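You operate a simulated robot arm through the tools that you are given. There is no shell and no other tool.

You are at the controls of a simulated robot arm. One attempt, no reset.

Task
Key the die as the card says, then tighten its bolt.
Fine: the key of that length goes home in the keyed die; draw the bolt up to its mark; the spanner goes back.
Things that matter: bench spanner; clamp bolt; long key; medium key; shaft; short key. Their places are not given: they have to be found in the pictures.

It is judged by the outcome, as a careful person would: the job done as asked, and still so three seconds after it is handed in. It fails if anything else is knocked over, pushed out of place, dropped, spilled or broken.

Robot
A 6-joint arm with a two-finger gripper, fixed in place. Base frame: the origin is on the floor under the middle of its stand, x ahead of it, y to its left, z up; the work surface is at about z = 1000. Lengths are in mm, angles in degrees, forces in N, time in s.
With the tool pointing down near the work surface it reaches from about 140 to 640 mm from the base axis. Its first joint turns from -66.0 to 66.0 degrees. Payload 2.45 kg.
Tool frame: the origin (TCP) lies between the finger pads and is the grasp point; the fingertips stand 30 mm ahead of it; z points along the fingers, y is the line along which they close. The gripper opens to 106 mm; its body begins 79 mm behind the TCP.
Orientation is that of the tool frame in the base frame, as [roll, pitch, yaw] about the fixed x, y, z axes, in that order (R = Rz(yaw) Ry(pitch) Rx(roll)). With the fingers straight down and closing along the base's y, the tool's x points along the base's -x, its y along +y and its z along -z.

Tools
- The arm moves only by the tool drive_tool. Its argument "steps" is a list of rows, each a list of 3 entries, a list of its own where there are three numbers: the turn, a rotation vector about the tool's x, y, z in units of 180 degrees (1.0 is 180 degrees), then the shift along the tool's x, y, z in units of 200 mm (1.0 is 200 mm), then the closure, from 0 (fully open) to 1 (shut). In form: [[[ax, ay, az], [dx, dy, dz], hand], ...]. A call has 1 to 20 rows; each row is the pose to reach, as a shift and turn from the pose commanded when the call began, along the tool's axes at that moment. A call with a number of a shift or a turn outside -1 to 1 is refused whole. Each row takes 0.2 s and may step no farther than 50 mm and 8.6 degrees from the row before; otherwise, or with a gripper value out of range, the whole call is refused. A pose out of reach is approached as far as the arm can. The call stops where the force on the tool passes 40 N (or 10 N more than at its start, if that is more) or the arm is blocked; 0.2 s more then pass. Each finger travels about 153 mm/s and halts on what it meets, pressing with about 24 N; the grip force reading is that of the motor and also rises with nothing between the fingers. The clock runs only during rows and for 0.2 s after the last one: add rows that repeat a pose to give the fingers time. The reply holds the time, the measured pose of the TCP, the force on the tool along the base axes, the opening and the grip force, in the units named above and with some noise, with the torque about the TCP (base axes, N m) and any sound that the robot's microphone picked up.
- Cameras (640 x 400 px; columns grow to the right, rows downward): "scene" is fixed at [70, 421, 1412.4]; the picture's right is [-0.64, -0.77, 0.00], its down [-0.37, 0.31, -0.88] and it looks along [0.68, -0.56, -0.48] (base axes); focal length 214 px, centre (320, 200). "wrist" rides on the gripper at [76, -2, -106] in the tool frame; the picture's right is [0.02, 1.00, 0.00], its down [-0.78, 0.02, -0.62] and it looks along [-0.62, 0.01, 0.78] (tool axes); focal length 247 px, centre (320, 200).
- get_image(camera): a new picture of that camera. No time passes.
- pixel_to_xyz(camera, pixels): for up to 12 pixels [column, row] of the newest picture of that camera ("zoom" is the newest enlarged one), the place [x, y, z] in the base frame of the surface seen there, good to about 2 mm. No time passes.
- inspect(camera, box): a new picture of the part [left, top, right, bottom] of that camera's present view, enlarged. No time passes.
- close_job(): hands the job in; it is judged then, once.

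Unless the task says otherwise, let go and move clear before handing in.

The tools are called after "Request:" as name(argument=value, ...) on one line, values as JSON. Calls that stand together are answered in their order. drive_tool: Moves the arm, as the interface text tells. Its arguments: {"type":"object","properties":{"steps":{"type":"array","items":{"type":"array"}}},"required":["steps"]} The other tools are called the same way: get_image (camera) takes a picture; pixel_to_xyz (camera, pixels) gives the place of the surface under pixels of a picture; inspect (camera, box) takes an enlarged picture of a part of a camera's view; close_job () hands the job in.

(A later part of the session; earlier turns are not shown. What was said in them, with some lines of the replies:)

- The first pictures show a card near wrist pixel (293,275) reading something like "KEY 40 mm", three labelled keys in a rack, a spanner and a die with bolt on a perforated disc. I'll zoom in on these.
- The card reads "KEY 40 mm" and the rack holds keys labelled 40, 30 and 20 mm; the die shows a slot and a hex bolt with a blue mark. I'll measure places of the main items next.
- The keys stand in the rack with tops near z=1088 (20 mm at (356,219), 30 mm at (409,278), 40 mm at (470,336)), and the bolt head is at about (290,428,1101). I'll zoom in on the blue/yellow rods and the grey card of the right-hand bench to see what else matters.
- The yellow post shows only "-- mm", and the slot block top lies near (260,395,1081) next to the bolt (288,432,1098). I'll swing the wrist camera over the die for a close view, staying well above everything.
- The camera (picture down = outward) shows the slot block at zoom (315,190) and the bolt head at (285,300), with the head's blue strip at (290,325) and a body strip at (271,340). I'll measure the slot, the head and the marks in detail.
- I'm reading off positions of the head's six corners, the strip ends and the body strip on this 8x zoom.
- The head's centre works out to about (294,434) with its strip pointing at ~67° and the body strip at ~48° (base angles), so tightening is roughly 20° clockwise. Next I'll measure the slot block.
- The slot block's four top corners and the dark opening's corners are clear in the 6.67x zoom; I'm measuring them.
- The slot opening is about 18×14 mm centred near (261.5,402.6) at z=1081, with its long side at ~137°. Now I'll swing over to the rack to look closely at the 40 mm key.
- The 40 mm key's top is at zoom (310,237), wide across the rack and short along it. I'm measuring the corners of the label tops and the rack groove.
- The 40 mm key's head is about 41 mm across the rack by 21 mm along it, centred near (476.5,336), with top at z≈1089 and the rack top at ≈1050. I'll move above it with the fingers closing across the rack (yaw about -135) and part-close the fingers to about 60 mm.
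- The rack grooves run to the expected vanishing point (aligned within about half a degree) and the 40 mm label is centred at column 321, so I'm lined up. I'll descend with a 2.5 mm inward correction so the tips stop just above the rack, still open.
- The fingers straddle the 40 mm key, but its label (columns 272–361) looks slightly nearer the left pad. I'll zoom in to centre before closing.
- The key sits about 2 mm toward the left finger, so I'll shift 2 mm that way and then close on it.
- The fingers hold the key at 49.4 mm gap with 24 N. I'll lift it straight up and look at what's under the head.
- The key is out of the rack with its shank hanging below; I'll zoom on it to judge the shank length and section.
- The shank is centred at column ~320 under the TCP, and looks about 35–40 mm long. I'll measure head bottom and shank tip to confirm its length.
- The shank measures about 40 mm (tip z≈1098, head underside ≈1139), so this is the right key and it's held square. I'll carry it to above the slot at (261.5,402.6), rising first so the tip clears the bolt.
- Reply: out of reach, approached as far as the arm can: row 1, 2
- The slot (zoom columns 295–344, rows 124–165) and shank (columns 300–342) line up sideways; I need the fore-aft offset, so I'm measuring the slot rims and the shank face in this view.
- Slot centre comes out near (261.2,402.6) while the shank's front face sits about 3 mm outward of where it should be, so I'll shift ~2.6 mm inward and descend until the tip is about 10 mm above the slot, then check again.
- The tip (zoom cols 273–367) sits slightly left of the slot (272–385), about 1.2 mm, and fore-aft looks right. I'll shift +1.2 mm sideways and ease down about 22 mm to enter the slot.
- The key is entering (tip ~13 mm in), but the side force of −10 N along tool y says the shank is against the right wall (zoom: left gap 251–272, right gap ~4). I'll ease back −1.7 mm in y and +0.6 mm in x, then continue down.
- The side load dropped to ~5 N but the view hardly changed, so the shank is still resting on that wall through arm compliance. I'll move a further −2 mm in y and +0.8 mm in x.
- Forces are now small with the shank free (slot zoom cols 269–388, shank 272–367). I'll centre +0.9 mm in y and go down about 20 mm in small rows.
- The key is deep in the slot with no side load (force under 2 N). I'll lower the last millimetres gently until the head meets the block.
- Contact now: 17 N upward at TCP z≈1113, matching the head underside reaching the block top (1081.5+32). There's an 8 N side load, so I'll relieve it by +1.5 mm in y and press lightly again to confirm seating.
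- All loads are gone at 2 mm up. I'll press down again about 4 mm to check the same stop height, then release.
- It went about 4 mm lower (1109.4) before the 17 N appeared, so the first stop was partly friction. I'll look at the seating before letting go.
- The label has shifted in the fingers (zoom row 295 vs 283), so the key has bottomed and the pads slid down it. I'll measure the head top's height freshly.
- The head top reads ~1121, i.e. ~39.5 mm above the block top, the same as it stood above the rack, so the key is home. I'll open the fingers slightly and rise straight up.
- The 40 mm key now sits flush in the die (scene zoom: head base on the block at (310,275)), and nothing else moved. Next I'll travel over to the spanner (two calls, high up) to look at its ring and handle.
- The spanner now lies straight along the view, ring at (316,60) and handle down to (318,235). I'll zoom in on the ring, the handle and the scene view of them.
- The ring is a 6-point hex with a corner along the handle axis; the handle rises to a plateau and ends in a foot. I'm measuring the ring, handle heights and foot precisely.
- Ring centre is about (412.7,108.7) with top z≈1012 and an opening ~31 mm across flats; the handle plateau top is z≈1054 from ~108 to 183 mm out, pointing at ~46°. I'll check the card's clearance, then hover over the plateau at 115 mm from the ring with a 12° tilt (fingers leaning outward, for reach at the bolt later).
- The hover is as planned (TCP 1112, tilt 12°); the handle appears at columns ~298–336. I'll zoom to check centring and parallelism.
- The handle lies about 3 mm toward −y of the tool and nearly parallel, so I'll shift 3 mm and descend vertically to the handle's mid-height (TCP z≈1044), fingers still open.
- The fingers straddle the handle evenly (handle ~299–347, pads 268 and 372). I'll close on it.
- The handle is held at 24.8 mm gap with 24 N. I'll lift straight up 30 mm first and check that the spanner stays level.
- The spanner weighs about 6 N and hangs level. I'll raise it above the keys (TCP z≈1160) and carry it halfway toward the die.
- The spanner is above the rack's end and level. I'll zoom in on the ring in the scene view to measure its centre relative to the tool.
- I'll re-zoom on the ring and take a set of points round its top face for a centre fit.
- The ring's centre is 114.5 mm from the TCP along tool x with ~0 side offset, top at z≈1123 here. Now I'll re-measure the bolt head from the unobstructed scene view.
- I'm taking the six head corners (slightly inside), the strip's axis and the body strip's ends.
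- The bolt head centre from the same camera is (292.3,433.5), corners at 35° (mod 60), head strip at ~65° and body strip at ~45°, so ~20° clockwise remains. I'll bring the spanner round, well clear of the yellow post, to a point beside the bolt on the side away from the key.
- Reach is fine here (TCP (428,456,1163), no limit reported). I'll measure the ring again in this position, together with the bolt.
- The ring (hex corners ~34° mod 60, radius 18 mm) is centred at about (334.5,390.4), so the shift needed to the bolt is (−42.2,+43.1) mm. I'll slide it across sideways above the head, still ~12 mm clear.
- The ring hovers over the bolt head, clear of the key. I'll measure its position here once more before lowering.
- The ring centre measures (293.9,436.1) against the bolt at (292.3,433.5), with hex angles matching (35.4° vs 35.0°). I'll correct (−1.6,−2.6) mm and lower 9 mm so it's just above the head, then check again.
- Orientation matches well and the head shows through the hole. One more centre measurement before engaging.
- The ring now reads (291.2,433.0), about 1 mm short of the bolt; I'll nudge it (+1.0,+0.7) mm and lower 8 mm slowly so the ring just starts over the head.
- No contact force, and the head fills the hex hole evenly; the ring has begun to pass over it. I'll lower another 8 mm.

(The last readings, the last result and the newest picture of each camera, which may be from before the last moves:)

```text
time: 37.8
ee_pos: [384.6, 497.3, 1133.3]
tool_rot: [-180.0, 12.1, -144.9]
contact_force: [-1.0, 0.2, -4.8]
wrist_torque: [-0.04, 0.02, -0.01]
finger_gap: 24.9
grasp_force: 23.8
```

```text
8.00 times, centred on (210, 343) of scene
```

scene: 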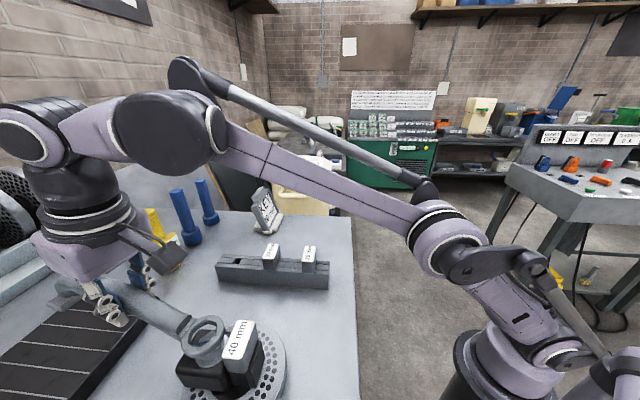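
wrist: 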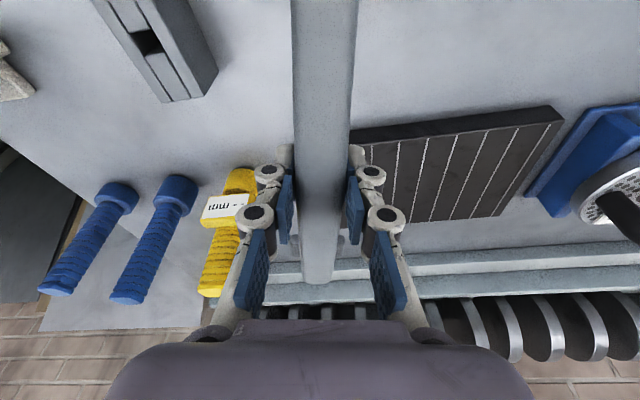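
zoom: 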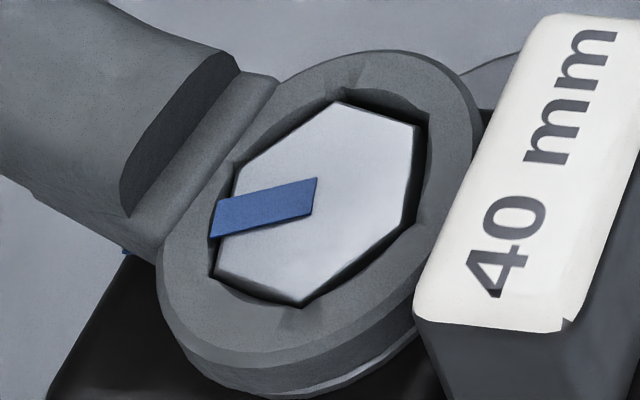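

The ring is fully round the head, top faces flush, with no side load. I'll now swing the handle clockwise about the bolt axis in 2° rows, first 10° to take up the free play.

Request:
drive_tool(steps=[[[0.00233, 0, 0.01086], [0.0003, -0.01977, -0.0001], 0.95], [[0.00466, 0, 0.02173], [0.0013, -0.03952, -0.0003], 0.95], [[0.00699, 0, 0.0326], [0.003, -0.0592, -0.0006], 0.95], [[0.00932, 0, 0.04346], [0.0054, -0.0788, -0.0012], 0.95], [[0.01165, 0, 0.05432], [0.0084, -0.0984, -0.0018], 0.95], [[0.01165, 0, 0.05432], [0.0084, -0.0984, -0.0018], 0.95]])

Request:
inspect(camera="scene", box=[180, 318, 240, 368])

```text
time: 39.2
ee_pos: [395.4, 481.2, 1133.9]
tool_rot: [-180.0, 12.1, -154.9]
contact_force: [-2.5, 2.0, -8.3]
wrist_torque: [0.17, -0.26, -0.16]
finger_gap: 25.1
grasp_force: 24.4
```

```text
8.00 times, centred on (210, 343) of scene
```

zoom: 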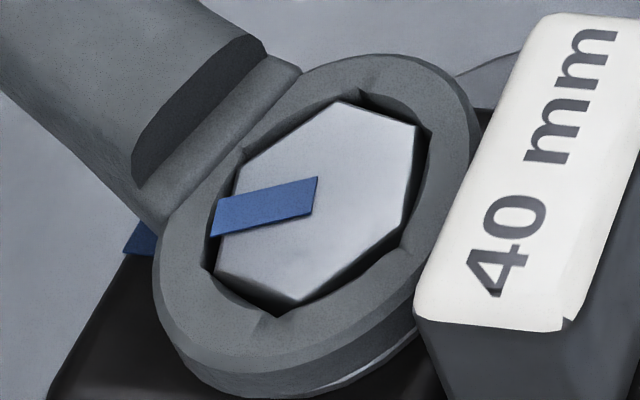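

Only free play so far: the head strip hasn't moved and the reaction is just ~3 N. I'll swing another 8° clockwise and watch the mark.

Request:
drive_tool(steps=[[[0.00233, 0, 0.01086], [0.0003, -0.01977, -0.0001], 0.95], [[0.00466, 0, 0.02173], [0.0013, -0.03952, -0.0003], 0.95], [[0.00699, 0, 0.0326], [0.003, -0.0592, -0.0006], 0.95], [[0.00932, 0, 0.04346], [0.0054, -0.0788, -0.0012], 0.95], [[0.00932, 0, 0.04346], [0.0054, -0.0788, -0.0012], 0.95]])

Request:
inspect(camera="scene", box=[180, 318, 240, 368])

```text
time: 40.4
ee_pos: [400.6, 465.9, 1132.4]
tool_rot: [-179.9, 12.1, -163.0]
contact_force: [3.0, 10.0, -1.2]
wrist_torque: [0.23, -0.09, -0.51]
finger_gap: 24.9
grasp_force: 24.0
```

```text
8.00 times, centred on (210, 343) of scene
```

zoom: 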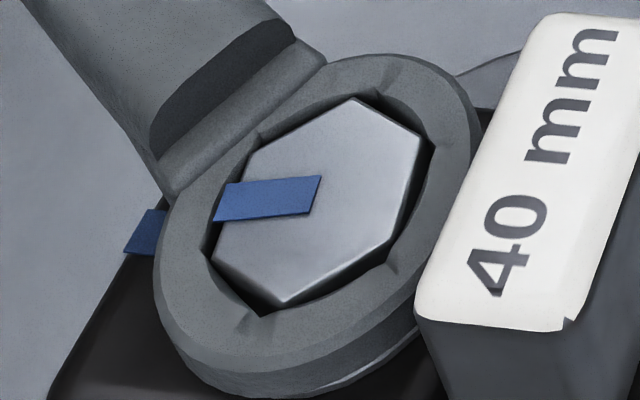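

The head has begun turning (strip moved to (214–320,177–220)) with ~10 N reaction. I'll continue 6° more and then measure the strip's angle.

Request:
drive_tool(steps=[[[0.00233, 0, 0.01086], [0.0003, -0.01977, -0.0001], 0.95], [[0.00466, 0, 0.02173], [0.0013, -0.03952, -0.0003], 0.95], [[0.00699, 0, 0.0326], [0.003, -0.0592, -0.0006], 0.95], [[0.00699, 0, 0.0326], [0.003, -0.0592, -0.0006], 0.95]])

Request:
inspect(camera="scene", box=[180, 318, 240, 368])

```text
time: 41.4
ee_pos: [402.8, 455.9, 1132.0]
tool_rot: [-179.9, 12.0, -169.0]
contact_force: [-5.0, 4.7, -6.2]
wrist_torque: [0.03, -0.01, -0.21]
finger_gap: 25.2
grasp_force: 24.2
```

```text
8.00 times, centred on (210, 343) of scene
```

zoom: 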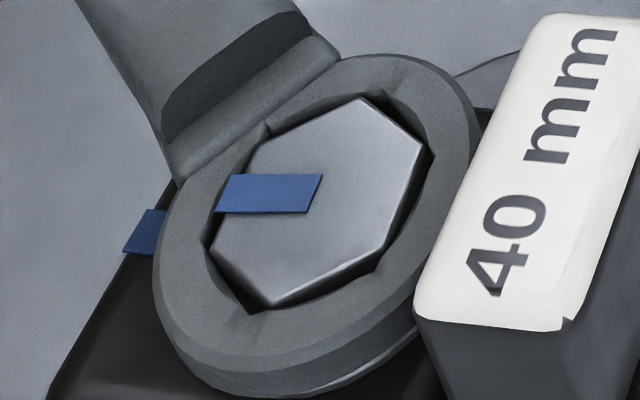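

The strip has turned further with a modest reaction; I'll measure the strip axis, head corners and body strip.

Request:
pixel_to_xyz(camera="zoom", pixels=[[229, 193], [312, 193], [235, 178], [318, 177], [221, 209], [305, 210], [150, 215], [132, 248], [140, 232], [162, 215], [152, 250]])

Request:
pixel_to_xyz(camera="zoom", pixels=[[360, 103], [416, 140], [368, 268], [272, 302], [218, 250], [265, 148], [231, 193], [310, 193], [141, 232], [145, 230]])

```text
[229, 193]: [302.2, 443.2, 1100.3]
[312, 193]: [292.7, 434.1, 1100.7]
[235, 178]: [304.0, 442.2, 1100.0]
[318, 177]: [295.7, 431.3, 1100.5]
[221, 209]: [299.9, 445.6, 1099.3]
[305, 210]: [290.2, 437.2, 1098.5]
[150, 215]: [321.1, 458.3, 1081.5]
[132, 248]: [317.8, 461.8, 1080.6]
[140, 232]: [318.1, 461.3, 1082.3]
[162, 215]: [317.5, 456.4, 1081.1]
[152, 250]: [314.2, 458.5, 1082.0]
```

```text
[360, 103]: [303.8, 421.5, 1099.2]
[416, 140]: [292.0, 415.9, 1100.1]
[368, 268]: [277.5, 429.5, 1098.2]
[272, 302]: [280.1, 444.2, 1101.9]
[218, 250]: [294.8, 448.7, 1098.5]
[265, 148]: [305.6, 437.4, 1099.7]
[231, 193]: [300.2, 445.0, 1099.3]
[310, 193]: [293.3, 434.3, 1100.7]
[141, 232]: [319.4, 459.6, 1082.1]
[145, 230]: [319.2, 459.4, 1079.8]
```

The head strip is now at ~50° against the body mark at ~45°, so about 5° remains. I'll turn 4° more and check.

Request:
drive_tool(steps=[[[0.00117, 0, 0.00543], [0.0001, -0.00989, 0], 0.95], [[0.00233, 0, 0.01086], [0.0003, -0.01977, -0.0001], 0.95], [[0.0035, 0, 0.0163], [0.0008, -0.0297, -0.0002], 0.95], [[0.00466, 0, 0.02173], [0.0013, -0.03952, -0.0003], 0.95], [[0.00466, 0, 0.02173], [0.0013, -0.03952, -0.0003], 0.95]])

Request:
inspect(camera="scene", box=[180, 318, 240, 368])

```text
time: 42.6
ee_pos: [404.3, 448.3, 1132.2]
tool_rot: [-179.8, 12.1, -172.9]
contact_force: [-1.9, 6.5, -7.1]
wrist_torque: [0.14, -0.29, -0.29]
finger_gap: 25.4
grasp_force: 24.1
```

```text
8.00 times, centred on (210, 343) of scene
```

zoom: 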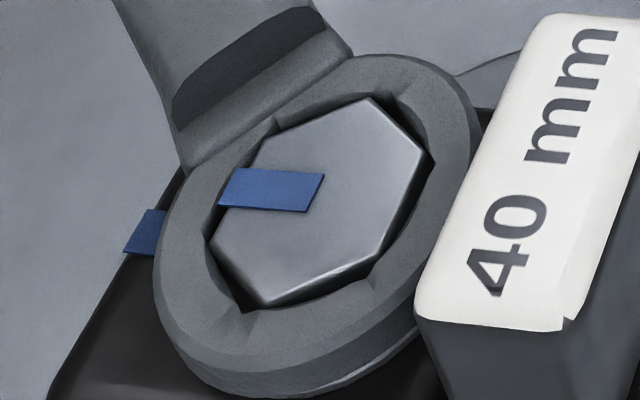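

The strip's slope gives ~47°, so about 2° to go. I'll zoom further for a precise reading of strip and body mark.

Request:
inspect(camera="scene", box=[183, 330, 215, 352])

```text
16.00 times, centred on (199, 341) of scene
```

zoom: 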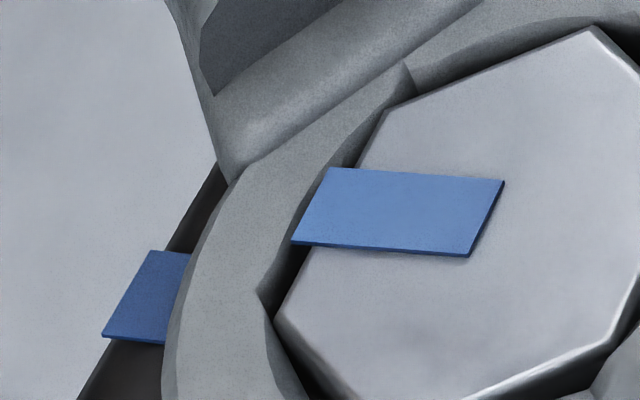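

The strip now reads ~46.7° and the body mark ~44.8°. I'll turn a final 2°.

Request:
drive_tool(steps=[[[0.00117, 0, 0.00543], [0.0001, -0.00989, 0], 0.95], [[0.00233, 0, 0.01086], [0.0003, -0.01977, -0.0001], 0.95], [[0.00233, 0, 0.01086], [0.0003, -0.01977, -0.0001], 0.95]])

Request:
inspect(camera="scene", box=[183, 330, 215, 352])

```text
time: 43.4
ee_pos: [404.7, 443.8, 1132.8]
tool_rot: [-179.9, 12.1, -175.0]
contact_force: [-0.6, 6.2, -5.3]
wrist_torque: [0.06, -0.22, -0.32]
finger_gap: 24.8
grasp_force: 24.2
```

```text
16.00 times, centred on (199, 341) of scene
```

zoom: 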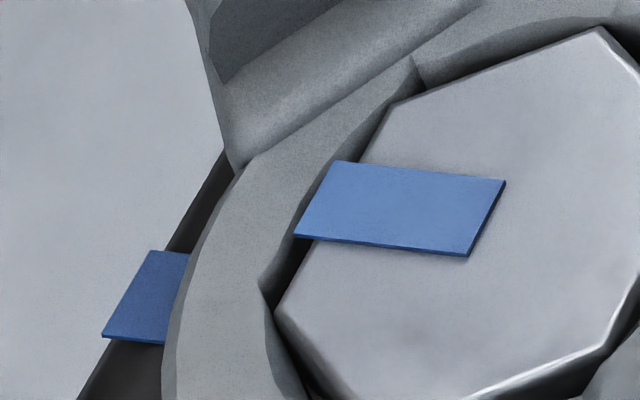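

The strip (slope ~0.115) now reads ~44.5–45°, matching the body mark. I'll back the spanner off 8° within its free play, so lifting won't disturb the bolt, and check the mark stays.

Request:
drive_tool(steps=[[[-0.00233, 0, -0.01086], [0.0003, 0.01977, -0.0001], 0.95], [[-0.00466, 0, -0.02173], [0.0013, 0.03952, -0.0003], 0.95], [[-0.00699, 0, -0.0326], [0.003, 0.0592, -0.0006], 0.95], [[-0.00932, 0, -0.04346], [0.0054, 0.0788, -0.0012], 0.95], [[-0.00932, 0, -0.04346], [0.0054, 0.0788, -0.0012], 0.95]])

Request:
inspect(camera="scene", box=[180, 318, 240, 368])

Request:
inspect(camera="scene", box=[183, 330, 215, 352])

```text
time: 44.6
ee_pos: [402.0, 458.2, 1131.0]
tool_rot: [-179.9, 12.1, -166.9]
contact_force: [0.3, -0.2, -5.1]
wrist_torque: [-0.01, 0.02, 0.02]
finger_gap: 25.0
grasp_force: 24.2
```

```text
8.00 times, centred on (210, 343) of scene
```

zoom: 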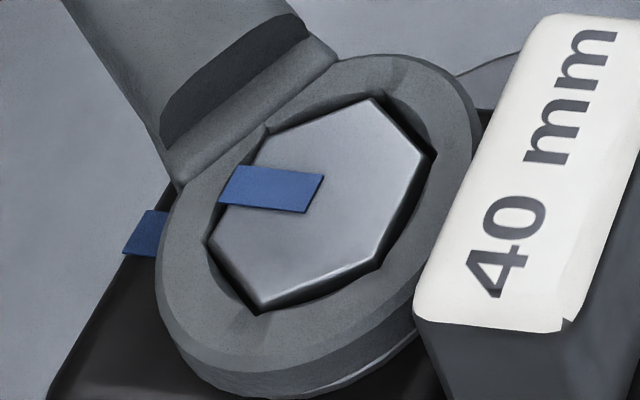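

```text
16.00 times, centred on (199, 341) of scene
```

zoom: 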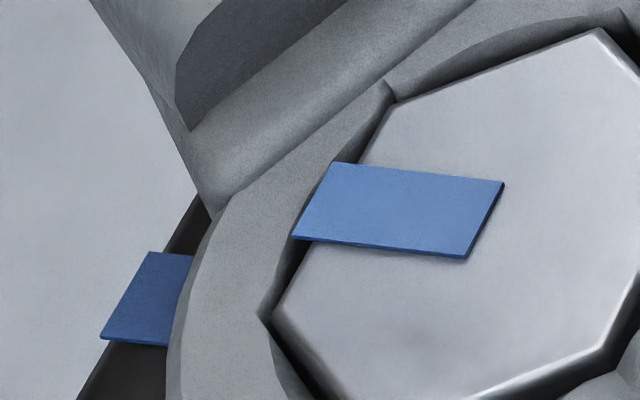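

The mark stays aligned (strip slope ~0.114, ≈45°) and the spanner is unloaded. I'll lift it straight up 30 mm off the head.

Request:
drive_tool(steps=[[[0, 0, 0], [-0.005, 0, -0.0245], 0.95], [[0, 0, 0], [-0.0105, 0, -0.049], 0.95], [[0, 0, 0], [-0.0158, 0, -0.0734], 0.95], [[0, 0, 0], [-0.021, 0, -0.0978], 0.95], [[0, 0, 0], [-0.0263, 0, -0.1222], 0.95], [[0, 0, 0], [-0.0315, 0, -0.1467], 0.95], [[0, 0, 0], [-0.0315, 0, -0.1467], 0.95]])

Request:
inspect(camera="scene", box=[170, 300, 260, 370])

```text
time: 46.2
ee_pos: [402.1, 458.4, 1162.3]
tool_rot: [180.0, 12.1, -167.0]
contact_force: [0.3, 0.2, -5.5]
wrist_torque: [0.0, 0.0, -0.01]
finger_gap: 25.1
grasp_force: 24.2
```

```text
5.71 times, centred on (215, 335) of scene
```

zoom: 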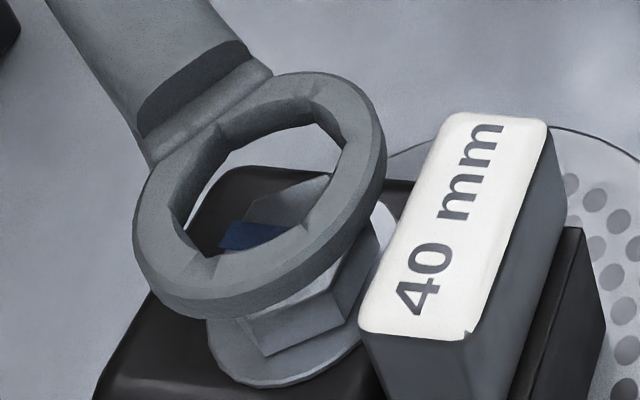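

The ring is clear of the head. To avoid the yellow post with the handle's foot, I'll retrace: swing back counter-clockwise 22° above the bolt first.

Request:
drive_tool(steps=[[[-0.0064, 0, -0.02988], [0.0034, 0.0543, 0.0032], 0.95], [[-0.01281, 0, -0.05975], [0.0118, 0.1081, 0.0051], 0.95], [[-0.01921, 0, -0.08963], [0.0251, 0.1609, 0.0061], 0.95], [[-0.02562, 0, -0.1195], [0.0434, 0.2122, 0.006], 0.95], [[-0.02562, 0, -0.1195], [0.0434, 0.2122, 0.006], 0.95]])

Request:
inspect(camera="scene", box=[150, 290, 270, 380])

```text
time: 47.4
ee_pos: [384.2, 499.1, 1158.7]
tool_rot: [-180.0, 12.1, -144.8]
contact_force: [0.9, -0.3, -5.6]
wrist_torque: [-0.02, 0.03, 0.0]
finger_gap: 25.1
grasp_force: 24.0
```

```text
4.44 times, centred on (210, 335) of scene
```

zoom: 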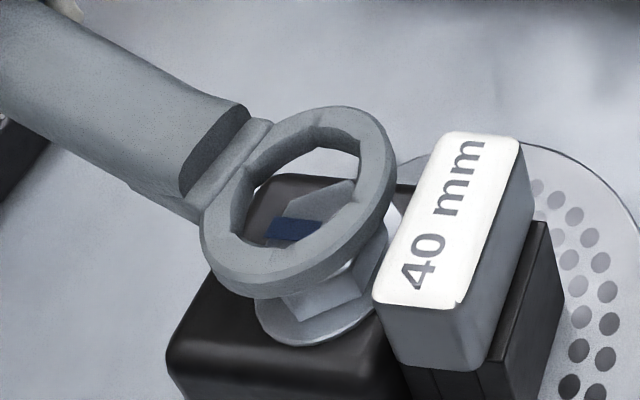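

Bolt and key look undisturbed. I'll retrace the same route back past the die, clear of the post, to the point above the rack's end.

Request:
drive_tool(steps=[[[0, 0, 0], [-0.031, -0.15, -0.0035], 0.95], [[0, 0, 0], [-0.062, -0.3005, -0.007], 0.95], [[-0.0016, 0, -0.0076], [0.064, -0.445, -0.0315], 0.95], [[-0.0033, 0, -0.0152], [0.19, -0.59, -0.056], 0.95], [[-0.0045, 0, -0.0206], [0.161, -0.767, -0.042], 0.95], [[-0.0056, 0, -0.0261], [0.1315, -0.944, -0.028], 0.95], [[-0.0056, 0, -0.0261], [0.1315, -0.944, -0.028], 0.95]])

Request:
get_image(camera="scene")

Request:
inspect(camera="scene", box=[180, 318, 240, 368])

```text
time: 49.0
ee_pos: [467.0, 326.7, 1161.4]
tool_rot: [180.0, 12.1, -140.0]
contact_force: [-1.0, -0.1, -4.7]
wrist_torque: [0.0, 0.04, -0.01]
finger_gap: 24.9
grasp_force: 24.2
```

```text
taken
```

scene: 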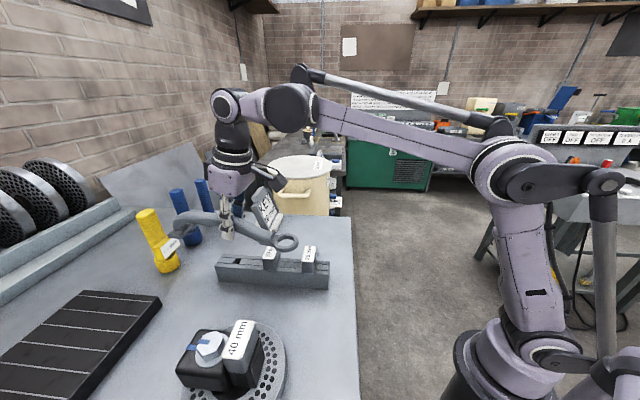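

```text
8.00 times, centred on (210, 343) of scene
```

zoom: 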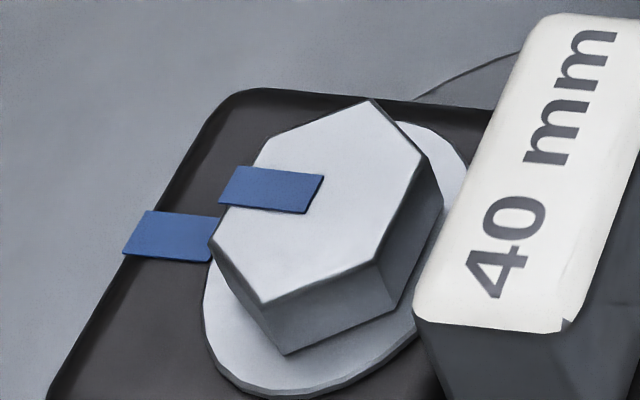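

With the spanner off, the head strip and body strip are parallel and in line (both ≈45°), and the key is still home. I'll carry the spanner back to above its original place.

Request:
drive_tool(steps=[[[-0.0016, 0, -0.0076], [0.0847, -0.154, -0.01], 0.95], [[-0.0033, 0, -0.0152], [0.169, -0.308, -0.02], 0.95], [[-0.0049, 0, -0.0228], [0.254, -0.462, -0.03], 0.95], [[-0.0065, 0, -0.0304], [0.3387, -0.6165, -0.04], 0.95], [[-0.0065, 0, -0.0304], [0.3387, -0.6165, -0.04], 0.95]])

Request:
get_image(camera="scene")

Request:
inspect(camera="scene", box=[285, 190, 345, 240])

```text
time: 50.2
ee_pos: [497.5, 189.6, 1152.9]
tool_rot: [-180.0, 12.1, -134.5]
contact_force: [-0.2, 1.2, -5.0]
wrist_torque: [-0.07, 0.02, 0.03]
finger_gap: 25.1
grasp_force: 24.3
```

```text
taken
```

scene: 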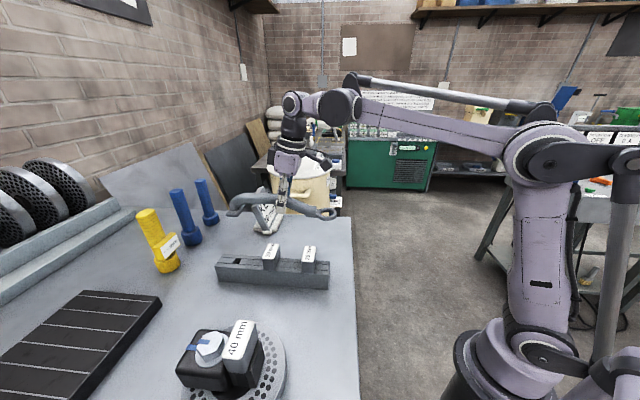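

```text
8.00 times, centred on (315, 215) of scene
```

zoom: 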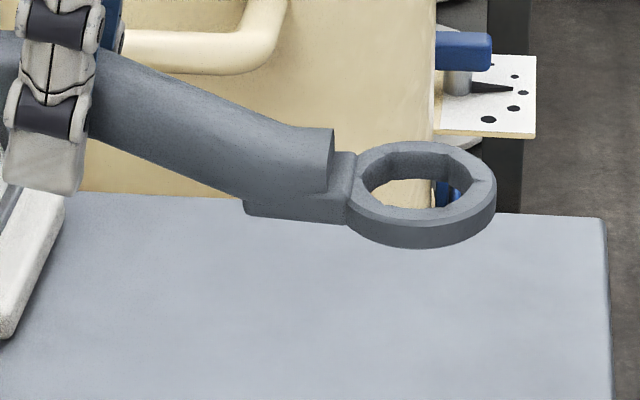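

I'll measure the ring's centre here to plan the landing.

Request:
pixel_to_xyz(camera="zoom", pixels=[[356, 190], [380, 153], [425, 145], [475, 160], [486, 188], [450, 211], [395, 213], [365, 170], [485, 175], [420, 216]])

```text
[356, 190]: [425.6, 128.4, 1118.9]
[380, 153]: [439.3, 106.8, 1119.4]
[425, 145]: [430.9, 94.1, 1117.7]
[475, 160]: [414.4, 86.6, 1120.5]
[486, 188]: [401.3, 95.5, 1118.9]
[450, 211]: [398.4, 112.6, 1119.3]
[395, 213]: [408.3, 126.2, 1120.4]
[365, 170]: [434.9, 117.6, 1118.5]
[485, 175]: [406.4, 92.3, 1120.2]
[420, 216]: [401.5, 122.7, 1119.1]
```

The spanner hasn't slipped (ring 113 mm from the TCP along tool x). I'll shift about 4 mm toward its original spot and lower 100 mm, stopping ~10 mm above the bench.

Request:
drive_tool(steps=[[[0, 0, 0], [0.0155, 0.012, -0.0033], 0.95], [[0, 0, 0], [0.0414, 0.012, 0.118], 0.95], [[0, 0, 0], [0.0677, 0.012, 0.241], 0.95], [[0, 0, 0], [0.094, 0.012, 0.363], 0.95], [[0, 0, 0], [0.1204, 0.012, 0.4855], 0.95], [[0, 0, 0], [0.1204, 0.012, 0.4855], 0.95]])

Request:
inspect(camera="scene", box=[200, 180, 360, 300])

```text
time: 51.6
ee_pos: [493.5, 187.3, 1052.2]
tool_rot: [-179.9, 12.1, -134.4]
contact_force: [-0.4, 0.5, -4.9]
wrist_torque: [-0.03, 0.04, -0.02]
finger_gap: 25.1
grasp_force: 24.0
```

```text
3.33 times, centred on (280, 240) of scene
```

zoom: 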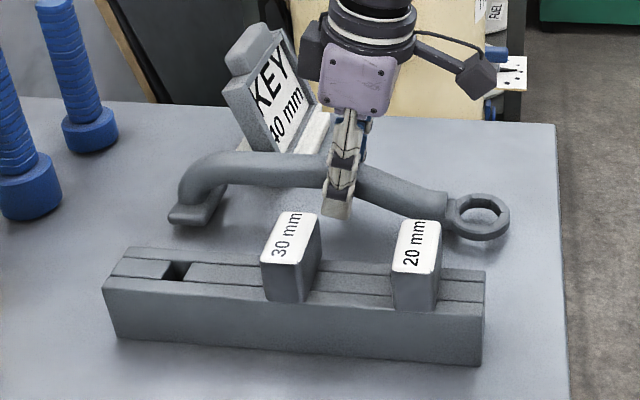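

It lines up with the starting picture (ring at zoom (480,217), originally (478,226) on the bench). I'll lower the last ~10 mm gently until the load transfers to the bench.

Request:
drive_tool(steps=[[[0, 0, 0], [0.0031, 0, 0.0147], 0.95], [[0, 0, 0], [0.0063, 0, 0.0293], 0.95], [[0, 0, 0], [0.0084, 0, 0.0391], 0.95], [[0, 0, 0], [0.01, 0, 0.0469], 0.95], [[0, 0, 0], [0.01, 0, 0.0469], 0.95]])

Request:
inspect(camera="scene", box=[200, 180, 360, 300])

```text
time: 52.8
ee_pos: [495.0, 189.6, 1043.4]
tool_rot: [-180.0, 12.0, -134.5]
contact_force: [-2.0, 0.8, -1.2]
wrist_torque: [0.4, -0.48, 0.09]
finger_gap: 25.1
grasp_force: 24.0
```

```text
3.33 times, centred on (280, 240) of scene
```

zoom: 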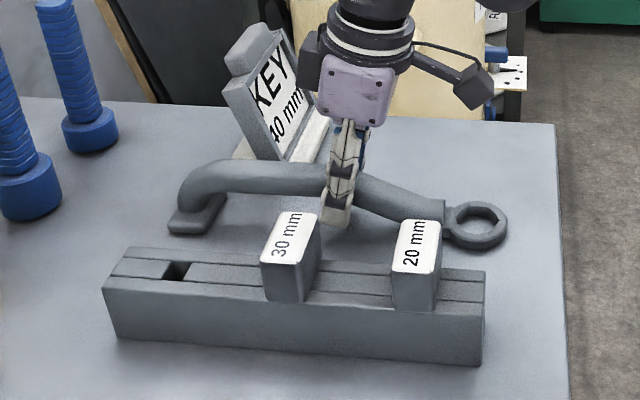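

The foot end is touching (torque shows ~4 N there) and the ring is nearly down. I'll lower 1 mm more, then open slowly.

Request:
drive_tool(steps=[[[0, 0, 0], [0.0008, 0, 0.0037], 0.95], [[0, 0, 0], [0.001, 0, 0.0049], 0.95], [[0, 0, 0], [0.001, 0, 0.0049], 0.95]])

```text
time: 53.6
ee_pos: [494.7, 188.4, 1043.9]
tool_rot: [-179.9, 12.1, -134.7]
contact_force: [2.5, -3.2, 20.4]
wrist_torque: [-0.05, -0.11, 0.04]
finger_gap: 25.0
grasp_force: 23.6
```

Both ends now bear on the bench (20 N, no torque). I'll ease up 0.6 mm and open the fingers to about 60 mm.

Request:
drive_tool(steps=[[[0, 0, 0], [-0.0006, 0, -0.0029], 0.95], [[0, 0, 0], [-0.0006, 0, -0.0029], 0.74], [[0, 0, 0], [-0.0006, 0, -0.0029], 0.65], [[0, 0, 0], [-0.0006, 0, -0.0029], 0.5], [[0, 0, 0], [-0.0006, 0, -0.0029], 0.434], [[0, 0, 0], [-0.0006, 0, -0.0029], 0.434]])

Request:
get_image(camera="wrist")

```text
time: 55.0
ee_pos: [494.2, 189.6, 1043.9]
tool_rot: [179.9, 12.0, -134.5]
contact_force: [-0.1, -0.5, -0.4]
wrist_torque: [0.01, -0.03, -0.04]
finger_gap: 59.8
grasp_force: 0.0
```

```text
taken
```

wrist: 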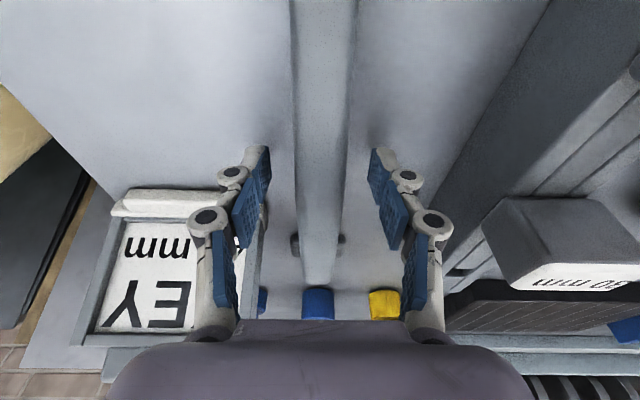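

The handle is free with gaps on both sides. I'll rise straight up about 100 mm and check everything.

Request:
drive_tool(steps=[[[0, 0, 0], [-0.0105, 0, -0.049], 0.434], [[0, 0, 0], [-0.0314, 0, -0.147], 0.434], [[0, 0, 0], [-0.0524, 0, -0.244], 0.434], [[0, 0, 0], [-0.0786, 0, -0.367], 0.434], [[0, 0, 0], [-0.1048, 0, -0.489], 0.434], [[0, 0, 0], [-0.1048, 0, -0.489], 0.434]])

Request:
get_image(camera="scene")

Request:
inspect(camera="scene", box=[200, 180, 360, 300])

Request:
inspect(camera="scene", box=[170, 320, 290, 400])

Request:
get_image(camera="wrist")

```text
time: 56.4
ee_pos: [493.3, 190.8, 1143.0]
tool_rot: [-180.0, 12.1, -134.5]
contact_force: [0.7, -0.4, -0.6]
wrist_torque: [-0.01, -0.04, 0.02]
finger_gap: 59.8
grasp_force: 0.1
```

```text
taken
```

scene: 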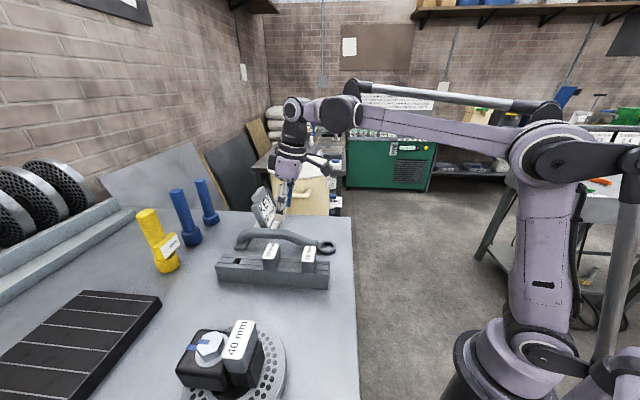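

```text
3.33 times, centred on (280, 240) of scene
```

zoom: 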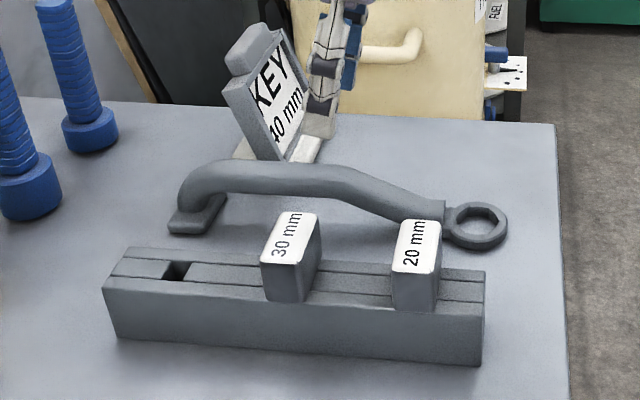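

```text
5.00 times, centred on (230, 360) of scene
```

zoom: 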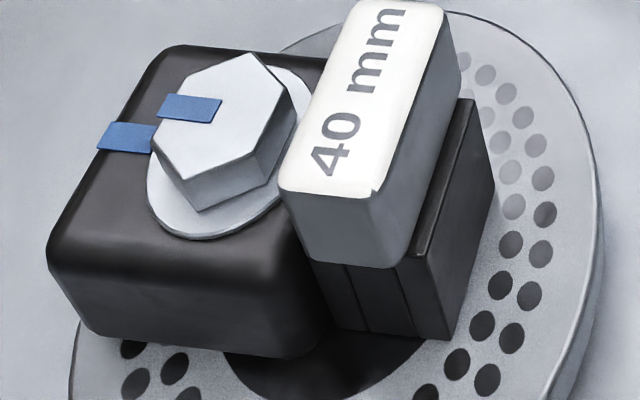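

```text
taken
```

wrist: 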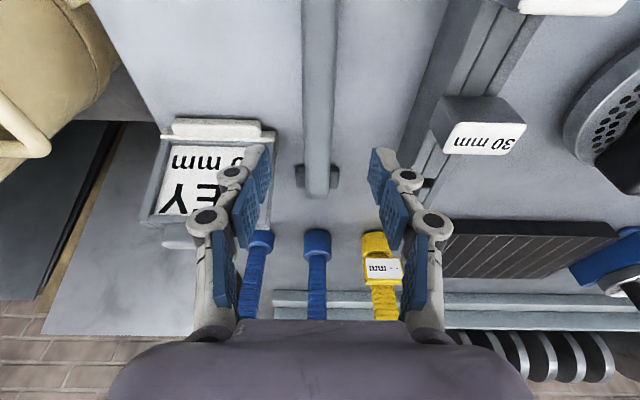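

The spanner is back where it lay, and strips look aligned. Before handing in I'll double-check the key's seating by measuring head top, head lower edge and block top from the scene view.

Request:
inspect(camera="scene", box=[220, 318, 270, 378])

Request:
inspect(camera="scene", box=[255, 235, 325, 290])

```text
6.67 times, centred on (245, 348) of scene
```

zoom: 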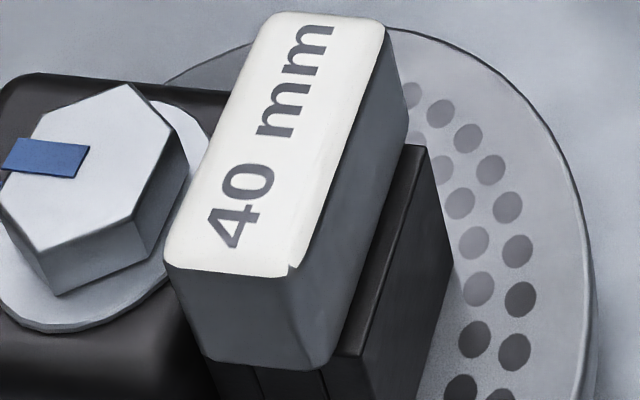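

```text
7.27 times, centred on (290, 262) of scene
```

zoom: 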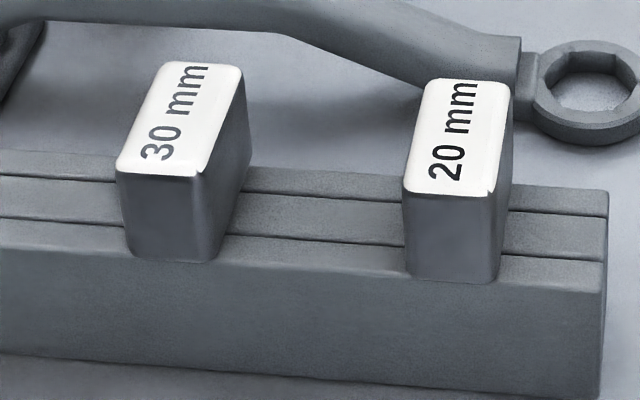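

Both rack keys and the inserted key look equally seated. I'll swing the wrist camera back above the die for a top view of the mark and key.

Request:
drive_tool(steps=[[[0, 0.0336, 0], [-0.047, 0, -0.22], 0.434], [[0, 0.0672, 0], [-0.003, 0.183, -0.23], 0.434], [[0, 0.0672, 0], [0.042, 0.367, -0.239], 0.434], [[0, 0.0672, 0], [0.086, 0.55, -0.249], 0.434], [[0, 0.0672, 0], [0.13, 0.7335, -0.258], 0.434], [[0, 0.0672, 0], [0.13, 0.7335, -0.258], 0.434]])

Request:
drive_tool(steps=[[[0, 0, -0.016], [0.053, 0.191, 0], 0.434], [[0, 0, -0.032], [0.106, 0.383, 0], 0.434], [[0, 0, -0.048], [0.159, 0.574, 0], 0.434], [[0, 0, -0.064], [0.2125, 0.7655, 0], 0.434], [[0, 0, -0.064], [0.2125, 0.7655, 0], 0.434]])

Request:
get_image(camera="wrist")

Request:
inspect(camera="wrist", box=[270, 130, 370, 250])

```text
time: 57.8
ee_pos: [364.9, 267.8, 1187.9]
tool_rot: [-179.9, 0.0, -134.5]
contact_force: [0.0, -0.1, -0.6]
wrist_torque: [0.01, 0.0, -0.03]
finger_gap: 60.1
grasp_force: 0.1
```

```text
time: 59.0
ee_pos: [222.4, 342.6, 1190.2]
tool_rot: [-180.0, 0.0, -123.0]
contact_force: [-0.5, 0.3, 0.5]
wrist_torque: [0.02, 0.02, 0.0]
finger_gap: 60.3
grasp_force: 0.1
```

```text
taken
```

wrist: 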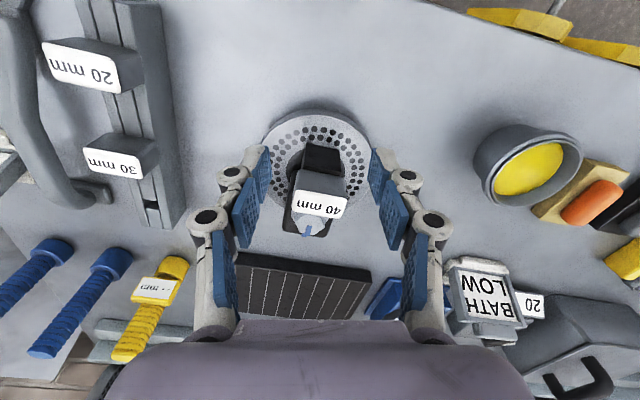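

```text
3.33 times, centred on (320, 190) of wrist
```

zoom: 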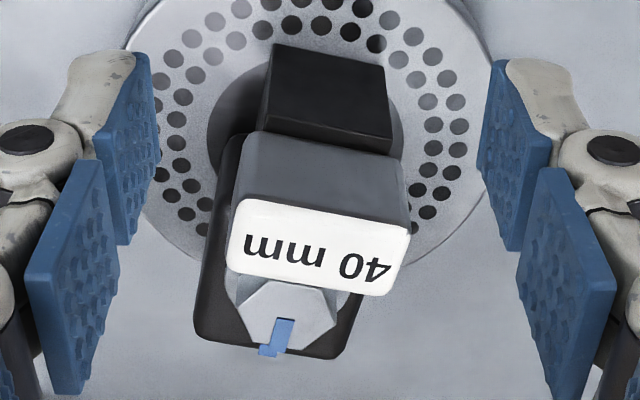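

The key sits square in the slot from above. I'll zoom on the bolt's strips and measure their angles about the head centre from this second view.

Request:
inspect(camera="wrist", box=[285, 210, 335, 245])

```text
11.43 times, centred on (310, 228) of wrist
```

zoom: 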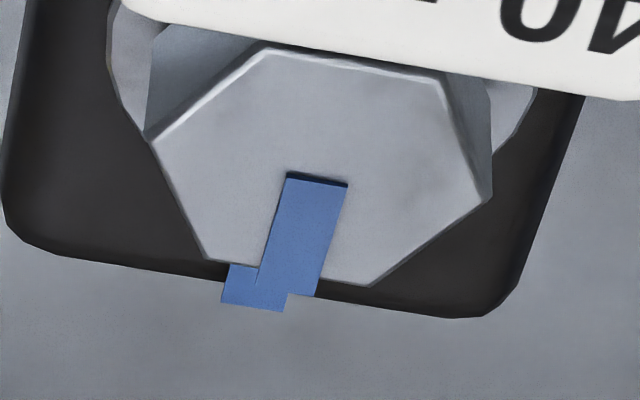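

Request:
pixel_to_xyz(camera="zoom", pixels=[[316, 190], [290, 285], [292, 190], [264, 278], [342, 190], [316, 288], [225, 300], [280, 307], [252, 302], [233, 272], [245, 285], [262, 52]])

Request:
pixel_to_xyz(camera="zoom", pixels=[[262, 55], [436, 82], [484, 196], [370, 282], [212, 256], [157, 140], [316, 188], [288, 288], [252, 304], [253, 300], [20, 235], [490, 308]])

```text
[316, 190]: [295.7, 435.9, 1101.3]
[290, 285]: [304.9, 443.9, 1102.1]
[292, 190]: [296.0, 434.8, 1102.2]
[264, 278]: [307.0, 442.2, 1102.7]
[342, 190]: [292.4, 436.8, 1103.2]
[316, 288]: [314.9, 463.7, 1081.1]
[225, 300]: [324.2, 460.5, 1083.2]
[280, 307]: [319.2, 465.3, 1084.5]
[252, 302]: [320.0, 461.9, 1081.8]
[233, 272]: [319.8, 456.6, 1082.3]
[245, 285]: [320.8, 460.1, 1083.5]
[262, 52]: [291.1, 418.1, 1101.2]
```

```text
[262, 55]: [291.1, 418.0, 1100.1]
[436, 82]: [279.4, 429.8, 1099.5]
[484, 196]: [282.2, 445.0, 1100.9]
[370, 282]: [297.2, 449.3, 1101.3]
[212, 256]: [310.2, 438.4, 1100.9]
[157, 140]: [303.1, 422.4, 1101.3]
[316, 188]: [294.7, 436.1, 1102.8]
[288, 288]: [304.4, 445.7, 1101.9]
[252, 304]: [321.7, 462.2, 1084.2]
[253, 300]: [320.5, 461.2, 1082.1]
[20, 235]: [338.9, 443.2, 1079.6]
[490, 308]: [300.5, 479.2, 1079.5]
```

Corner and strip measurements from this view also put the head strip at ~45.5° against the body strip at ~45.7°, so the mark is met. One more close look at the key/block joint.

Request:
inspect(camera="wrist", box=[290, 135, 350, 185])

Request:
pixel_to_xyz(camera="wrist", pixels=[[300, 202], [320, 203], [340, 208], [320, 195], [320, 212], [305, 172], [320, 174], [335, 178], [305, 160], [320, 162], [335, 166], [342, 176]])

```text
8.00 times, centred on (320, 160) of wrist
```

zoom: 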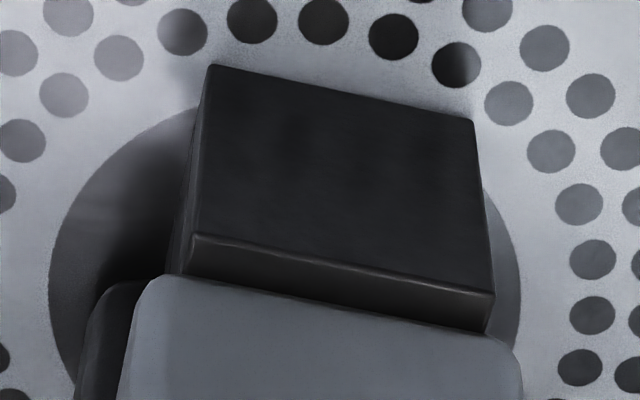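

```text
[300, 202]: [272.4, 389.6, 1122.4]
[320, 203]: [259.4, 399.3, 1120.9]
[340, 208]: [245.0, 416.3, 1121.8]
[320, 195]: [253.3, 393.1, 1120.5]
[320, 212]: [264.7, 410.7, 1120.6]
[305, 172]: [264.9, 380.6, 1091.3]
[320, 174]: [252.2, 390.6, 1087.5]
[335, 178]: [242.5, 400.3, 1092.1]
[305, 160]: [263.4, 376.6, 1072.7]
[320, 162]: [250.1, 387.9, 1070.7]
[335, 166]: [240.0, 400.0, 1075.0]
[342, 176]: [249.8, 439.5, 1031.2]
```

The head's lower edge reads z≈1083–1085 against the block top at 1081.7, so it is home within measurement. For certainty I'll give it one gentle straight press with the closed fingertips; first I'll position above the head.

Request:
drive_tool(steps=[[[0, 0, 0], [0, 0, 0], 0.7], [[0, 0, 0.022], [-0.12, 0, 0], 1], [[0, 0, 0.044], [-0.24, 0, 0], 1], [[0, 0, 0.066], [-0.3565, 0.001, 0.05], 1], [[0, 0, 0.066], [-0.3565, 0.001, 0.125], 1], [[0, 0, 0.066], [-0.3565, 0.001, 0.125], 1]])

Request:
inspect(camera="scene", box=[170, 300, 290, 390])

Request:
get_image(camera="wrist")

```text
time: 60.4
ee_pos: [262.3, 405.6, 1160.7]
tool_rot: [-179.9, -0.1, -134.9]
contact_force: [0.7, -0.1, 0.6]
wrist_torque: [0.02, 0.02, -0.02]
finger_gap: 0.0
grasp_force: 24.1
```

```text
4.44 times, centred on (230, 345) of scene
```

zoom: 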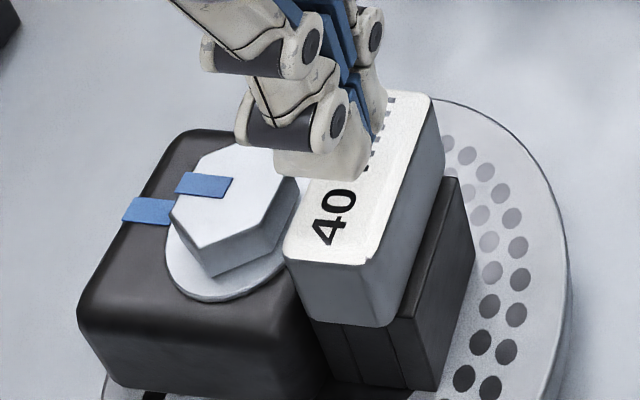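

```text
taken
```

wrist: 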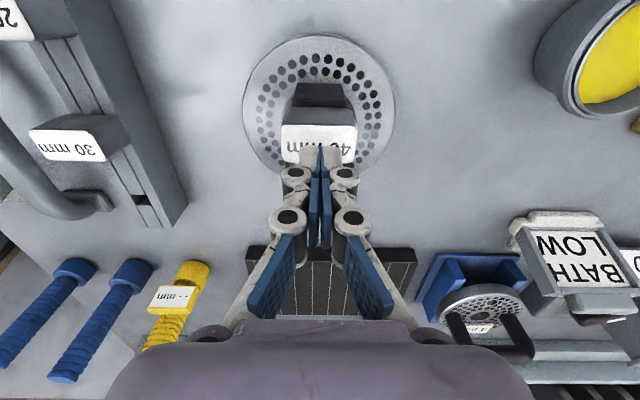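

The closed tips are ~10 mm above the head, near its centre. I'll press down slowly about 13 mm, i.e. ~3 mm into contact for a light load.

Request:
drive_tool(steps=[[[0, 0, 0], [0.008, 0, 0.015], 1], [[0, 0, 0], [0.008, 0, 0.03], 1], [[0, 0, 0], [0.008, 0, 0.04], 1], [[0, 0, 0], [0.008, 0, 0.048], 1], [[0, 0, 0], [0.008, 0, 0.056], 1], [[0, 0, 0], [0.008, 0, 0.063], 1], [[0, 0, 0], [0.008, 0, 0.063], 1]])

```text
time: 62.0
ee_pos: [262.9, 403.0, 1150.5]
tool_rot: [-179.9, 0.1, -134.9]
contact_force: [-0.1, 0.1, 0.0]
wrist_torque: [-0.01, 0.03, -0.03]
finger_gap: 0.0
grasp_force: 23.8
```

No contact yet at TCP 1150; I'll go a few millimetres further in 1 mm rows.

Request:
drive_tool(steps=[[[0, 0, 0], [0, 0, 0.005], 1], [[0, 0, 0], [0, 0, 0.01], 1], [[0, 0, 0], [0, 0, 0.015], 1], [[0, 0, 0], [0, 0, 0.02], 1], [[0, 0, 0], [0, 0, 0.02], 1]])

Request:
inspect(camera="scene", box=[200, 310, 280, 370])

```text
time: 63.0
ee_pos: [263.0, 402.2, 1149.5]
tool_rot: [-180.0, 0.2, -134.9]
contact_force: [-0.2, -0.8, 7.7]
wrist_torque: [0.01, 0.02, 0.02]
finger_gap: 5.8
grasp_force: 24.1
stopped in row 4: the force on the tool passed its limit at 42 N (the readings are from after the stop); the commanded pose is now the measured one
```

```text
6.67 times, centred on (240, 340) of scene
```

zoom: 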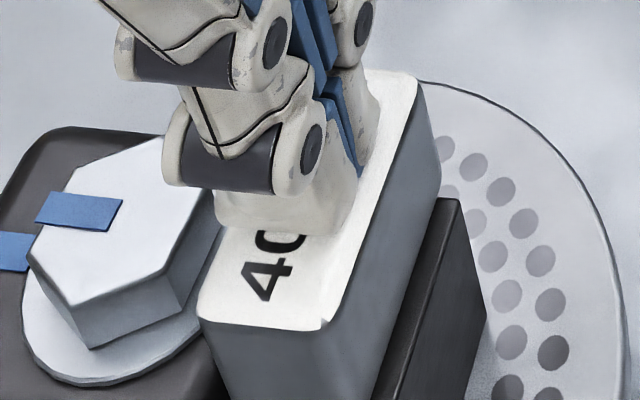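

The tips met the head firmly (42 N peak, then eased) and the key didn't budge, so it's truly home. I'll rise straight up and clear.

Request:
drive_tool(steps=[[[0, 0, 0], [0, 0, -0.02], 1], [[0, 0, 0], [0, 0, -0.08], 1], [[0, 0, 0], [0, 0, -0.2], 1], [[0, 0, 0], [0, 0, -0.34], 1], [[0, 0, 0], [0.1, -0.1, -0.45], 0.8], [[0, 0, 0], [0.2, -0.2, -0.5], 0.5], [[0, 0, 0], [0.3, -0.35, -0.5], 0.3], [[0, 0, 0], [0.4, -0.5, -0.5], 0.2], [[0, 0, 0], [0.4, -0.5, -0.5], 0.2]])

Request:
get_image(camera="scene")

Request:
inspect(camera="scene", box=[170, 310, 290, 400])

Request:
inspect(camera="scene", box=[180, 318, 240, 368])

Request:
inspect(camera="scene", box=[200, 180, 360, 300])

```text
time: 65.0
ee_pos: [277.7, 272.8, 1249.5]
tool_rot: [180.0, 0.2, -134.9]
contact_force: [1.2, 0.8, 0.4]
wrist_torque: [-0.02, 0.02, -0.03]
finger_gap: 84.8
grasp_force: 0.2
```

```text
taken
```

scene: 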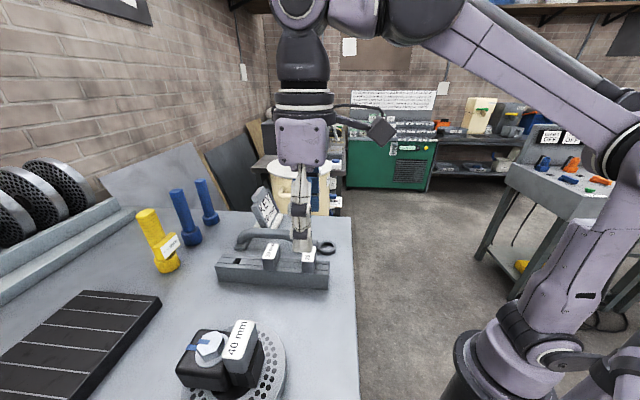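

```text
4.44 times, centred on (230, 355) of scene
```

zoom: 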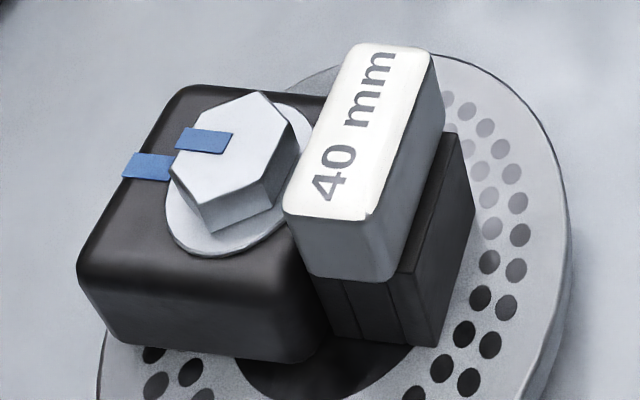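

```text
8.00 times, centred on (210, 343) of scene
```

zoom: 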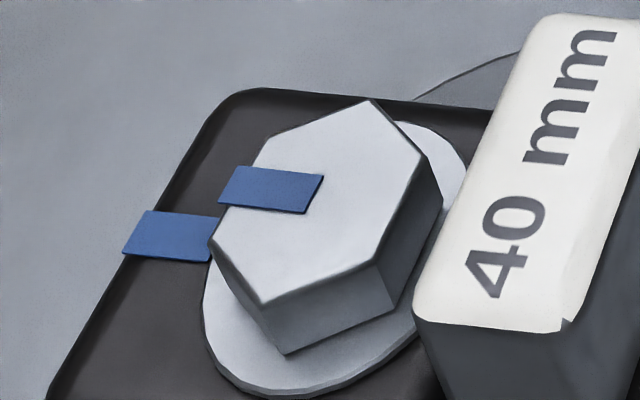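

```text
3.33 times, centred on (280, 240) of scene
```

zoom: 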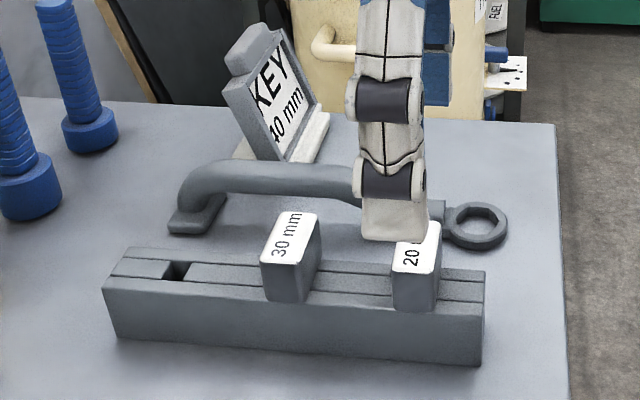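

The final pictures show the 40 mm key home in the die. The bolt's blue strip is in line with the body mark (both ≈45°), the spanner lies back in its original place, and the other keys, card and posts are undisturbed. The arm is clear with nothing held, so I'm handing the job in.

Request:
close_job()

```text
The job is handed in.
```

The job is done and handed in. No verdict on it has come back yet.

- **Key:** the card reads "KEY 40 mm". The 40 mm key is home in the die; a final press with the closed fingertips (42 N peak) didn't move it.
- **Bolt:** I turned it about 20° clockwise. Its blue strip now lines up with the mark on the body to within about 1°, checked from both cameras with the spanner off.
- **Spanner:** it is back on the bench within a few millimetres of where it started.

In the last pictures the other two keys, the card and the posts look undisturbed. The arm is clear and holding nothing.
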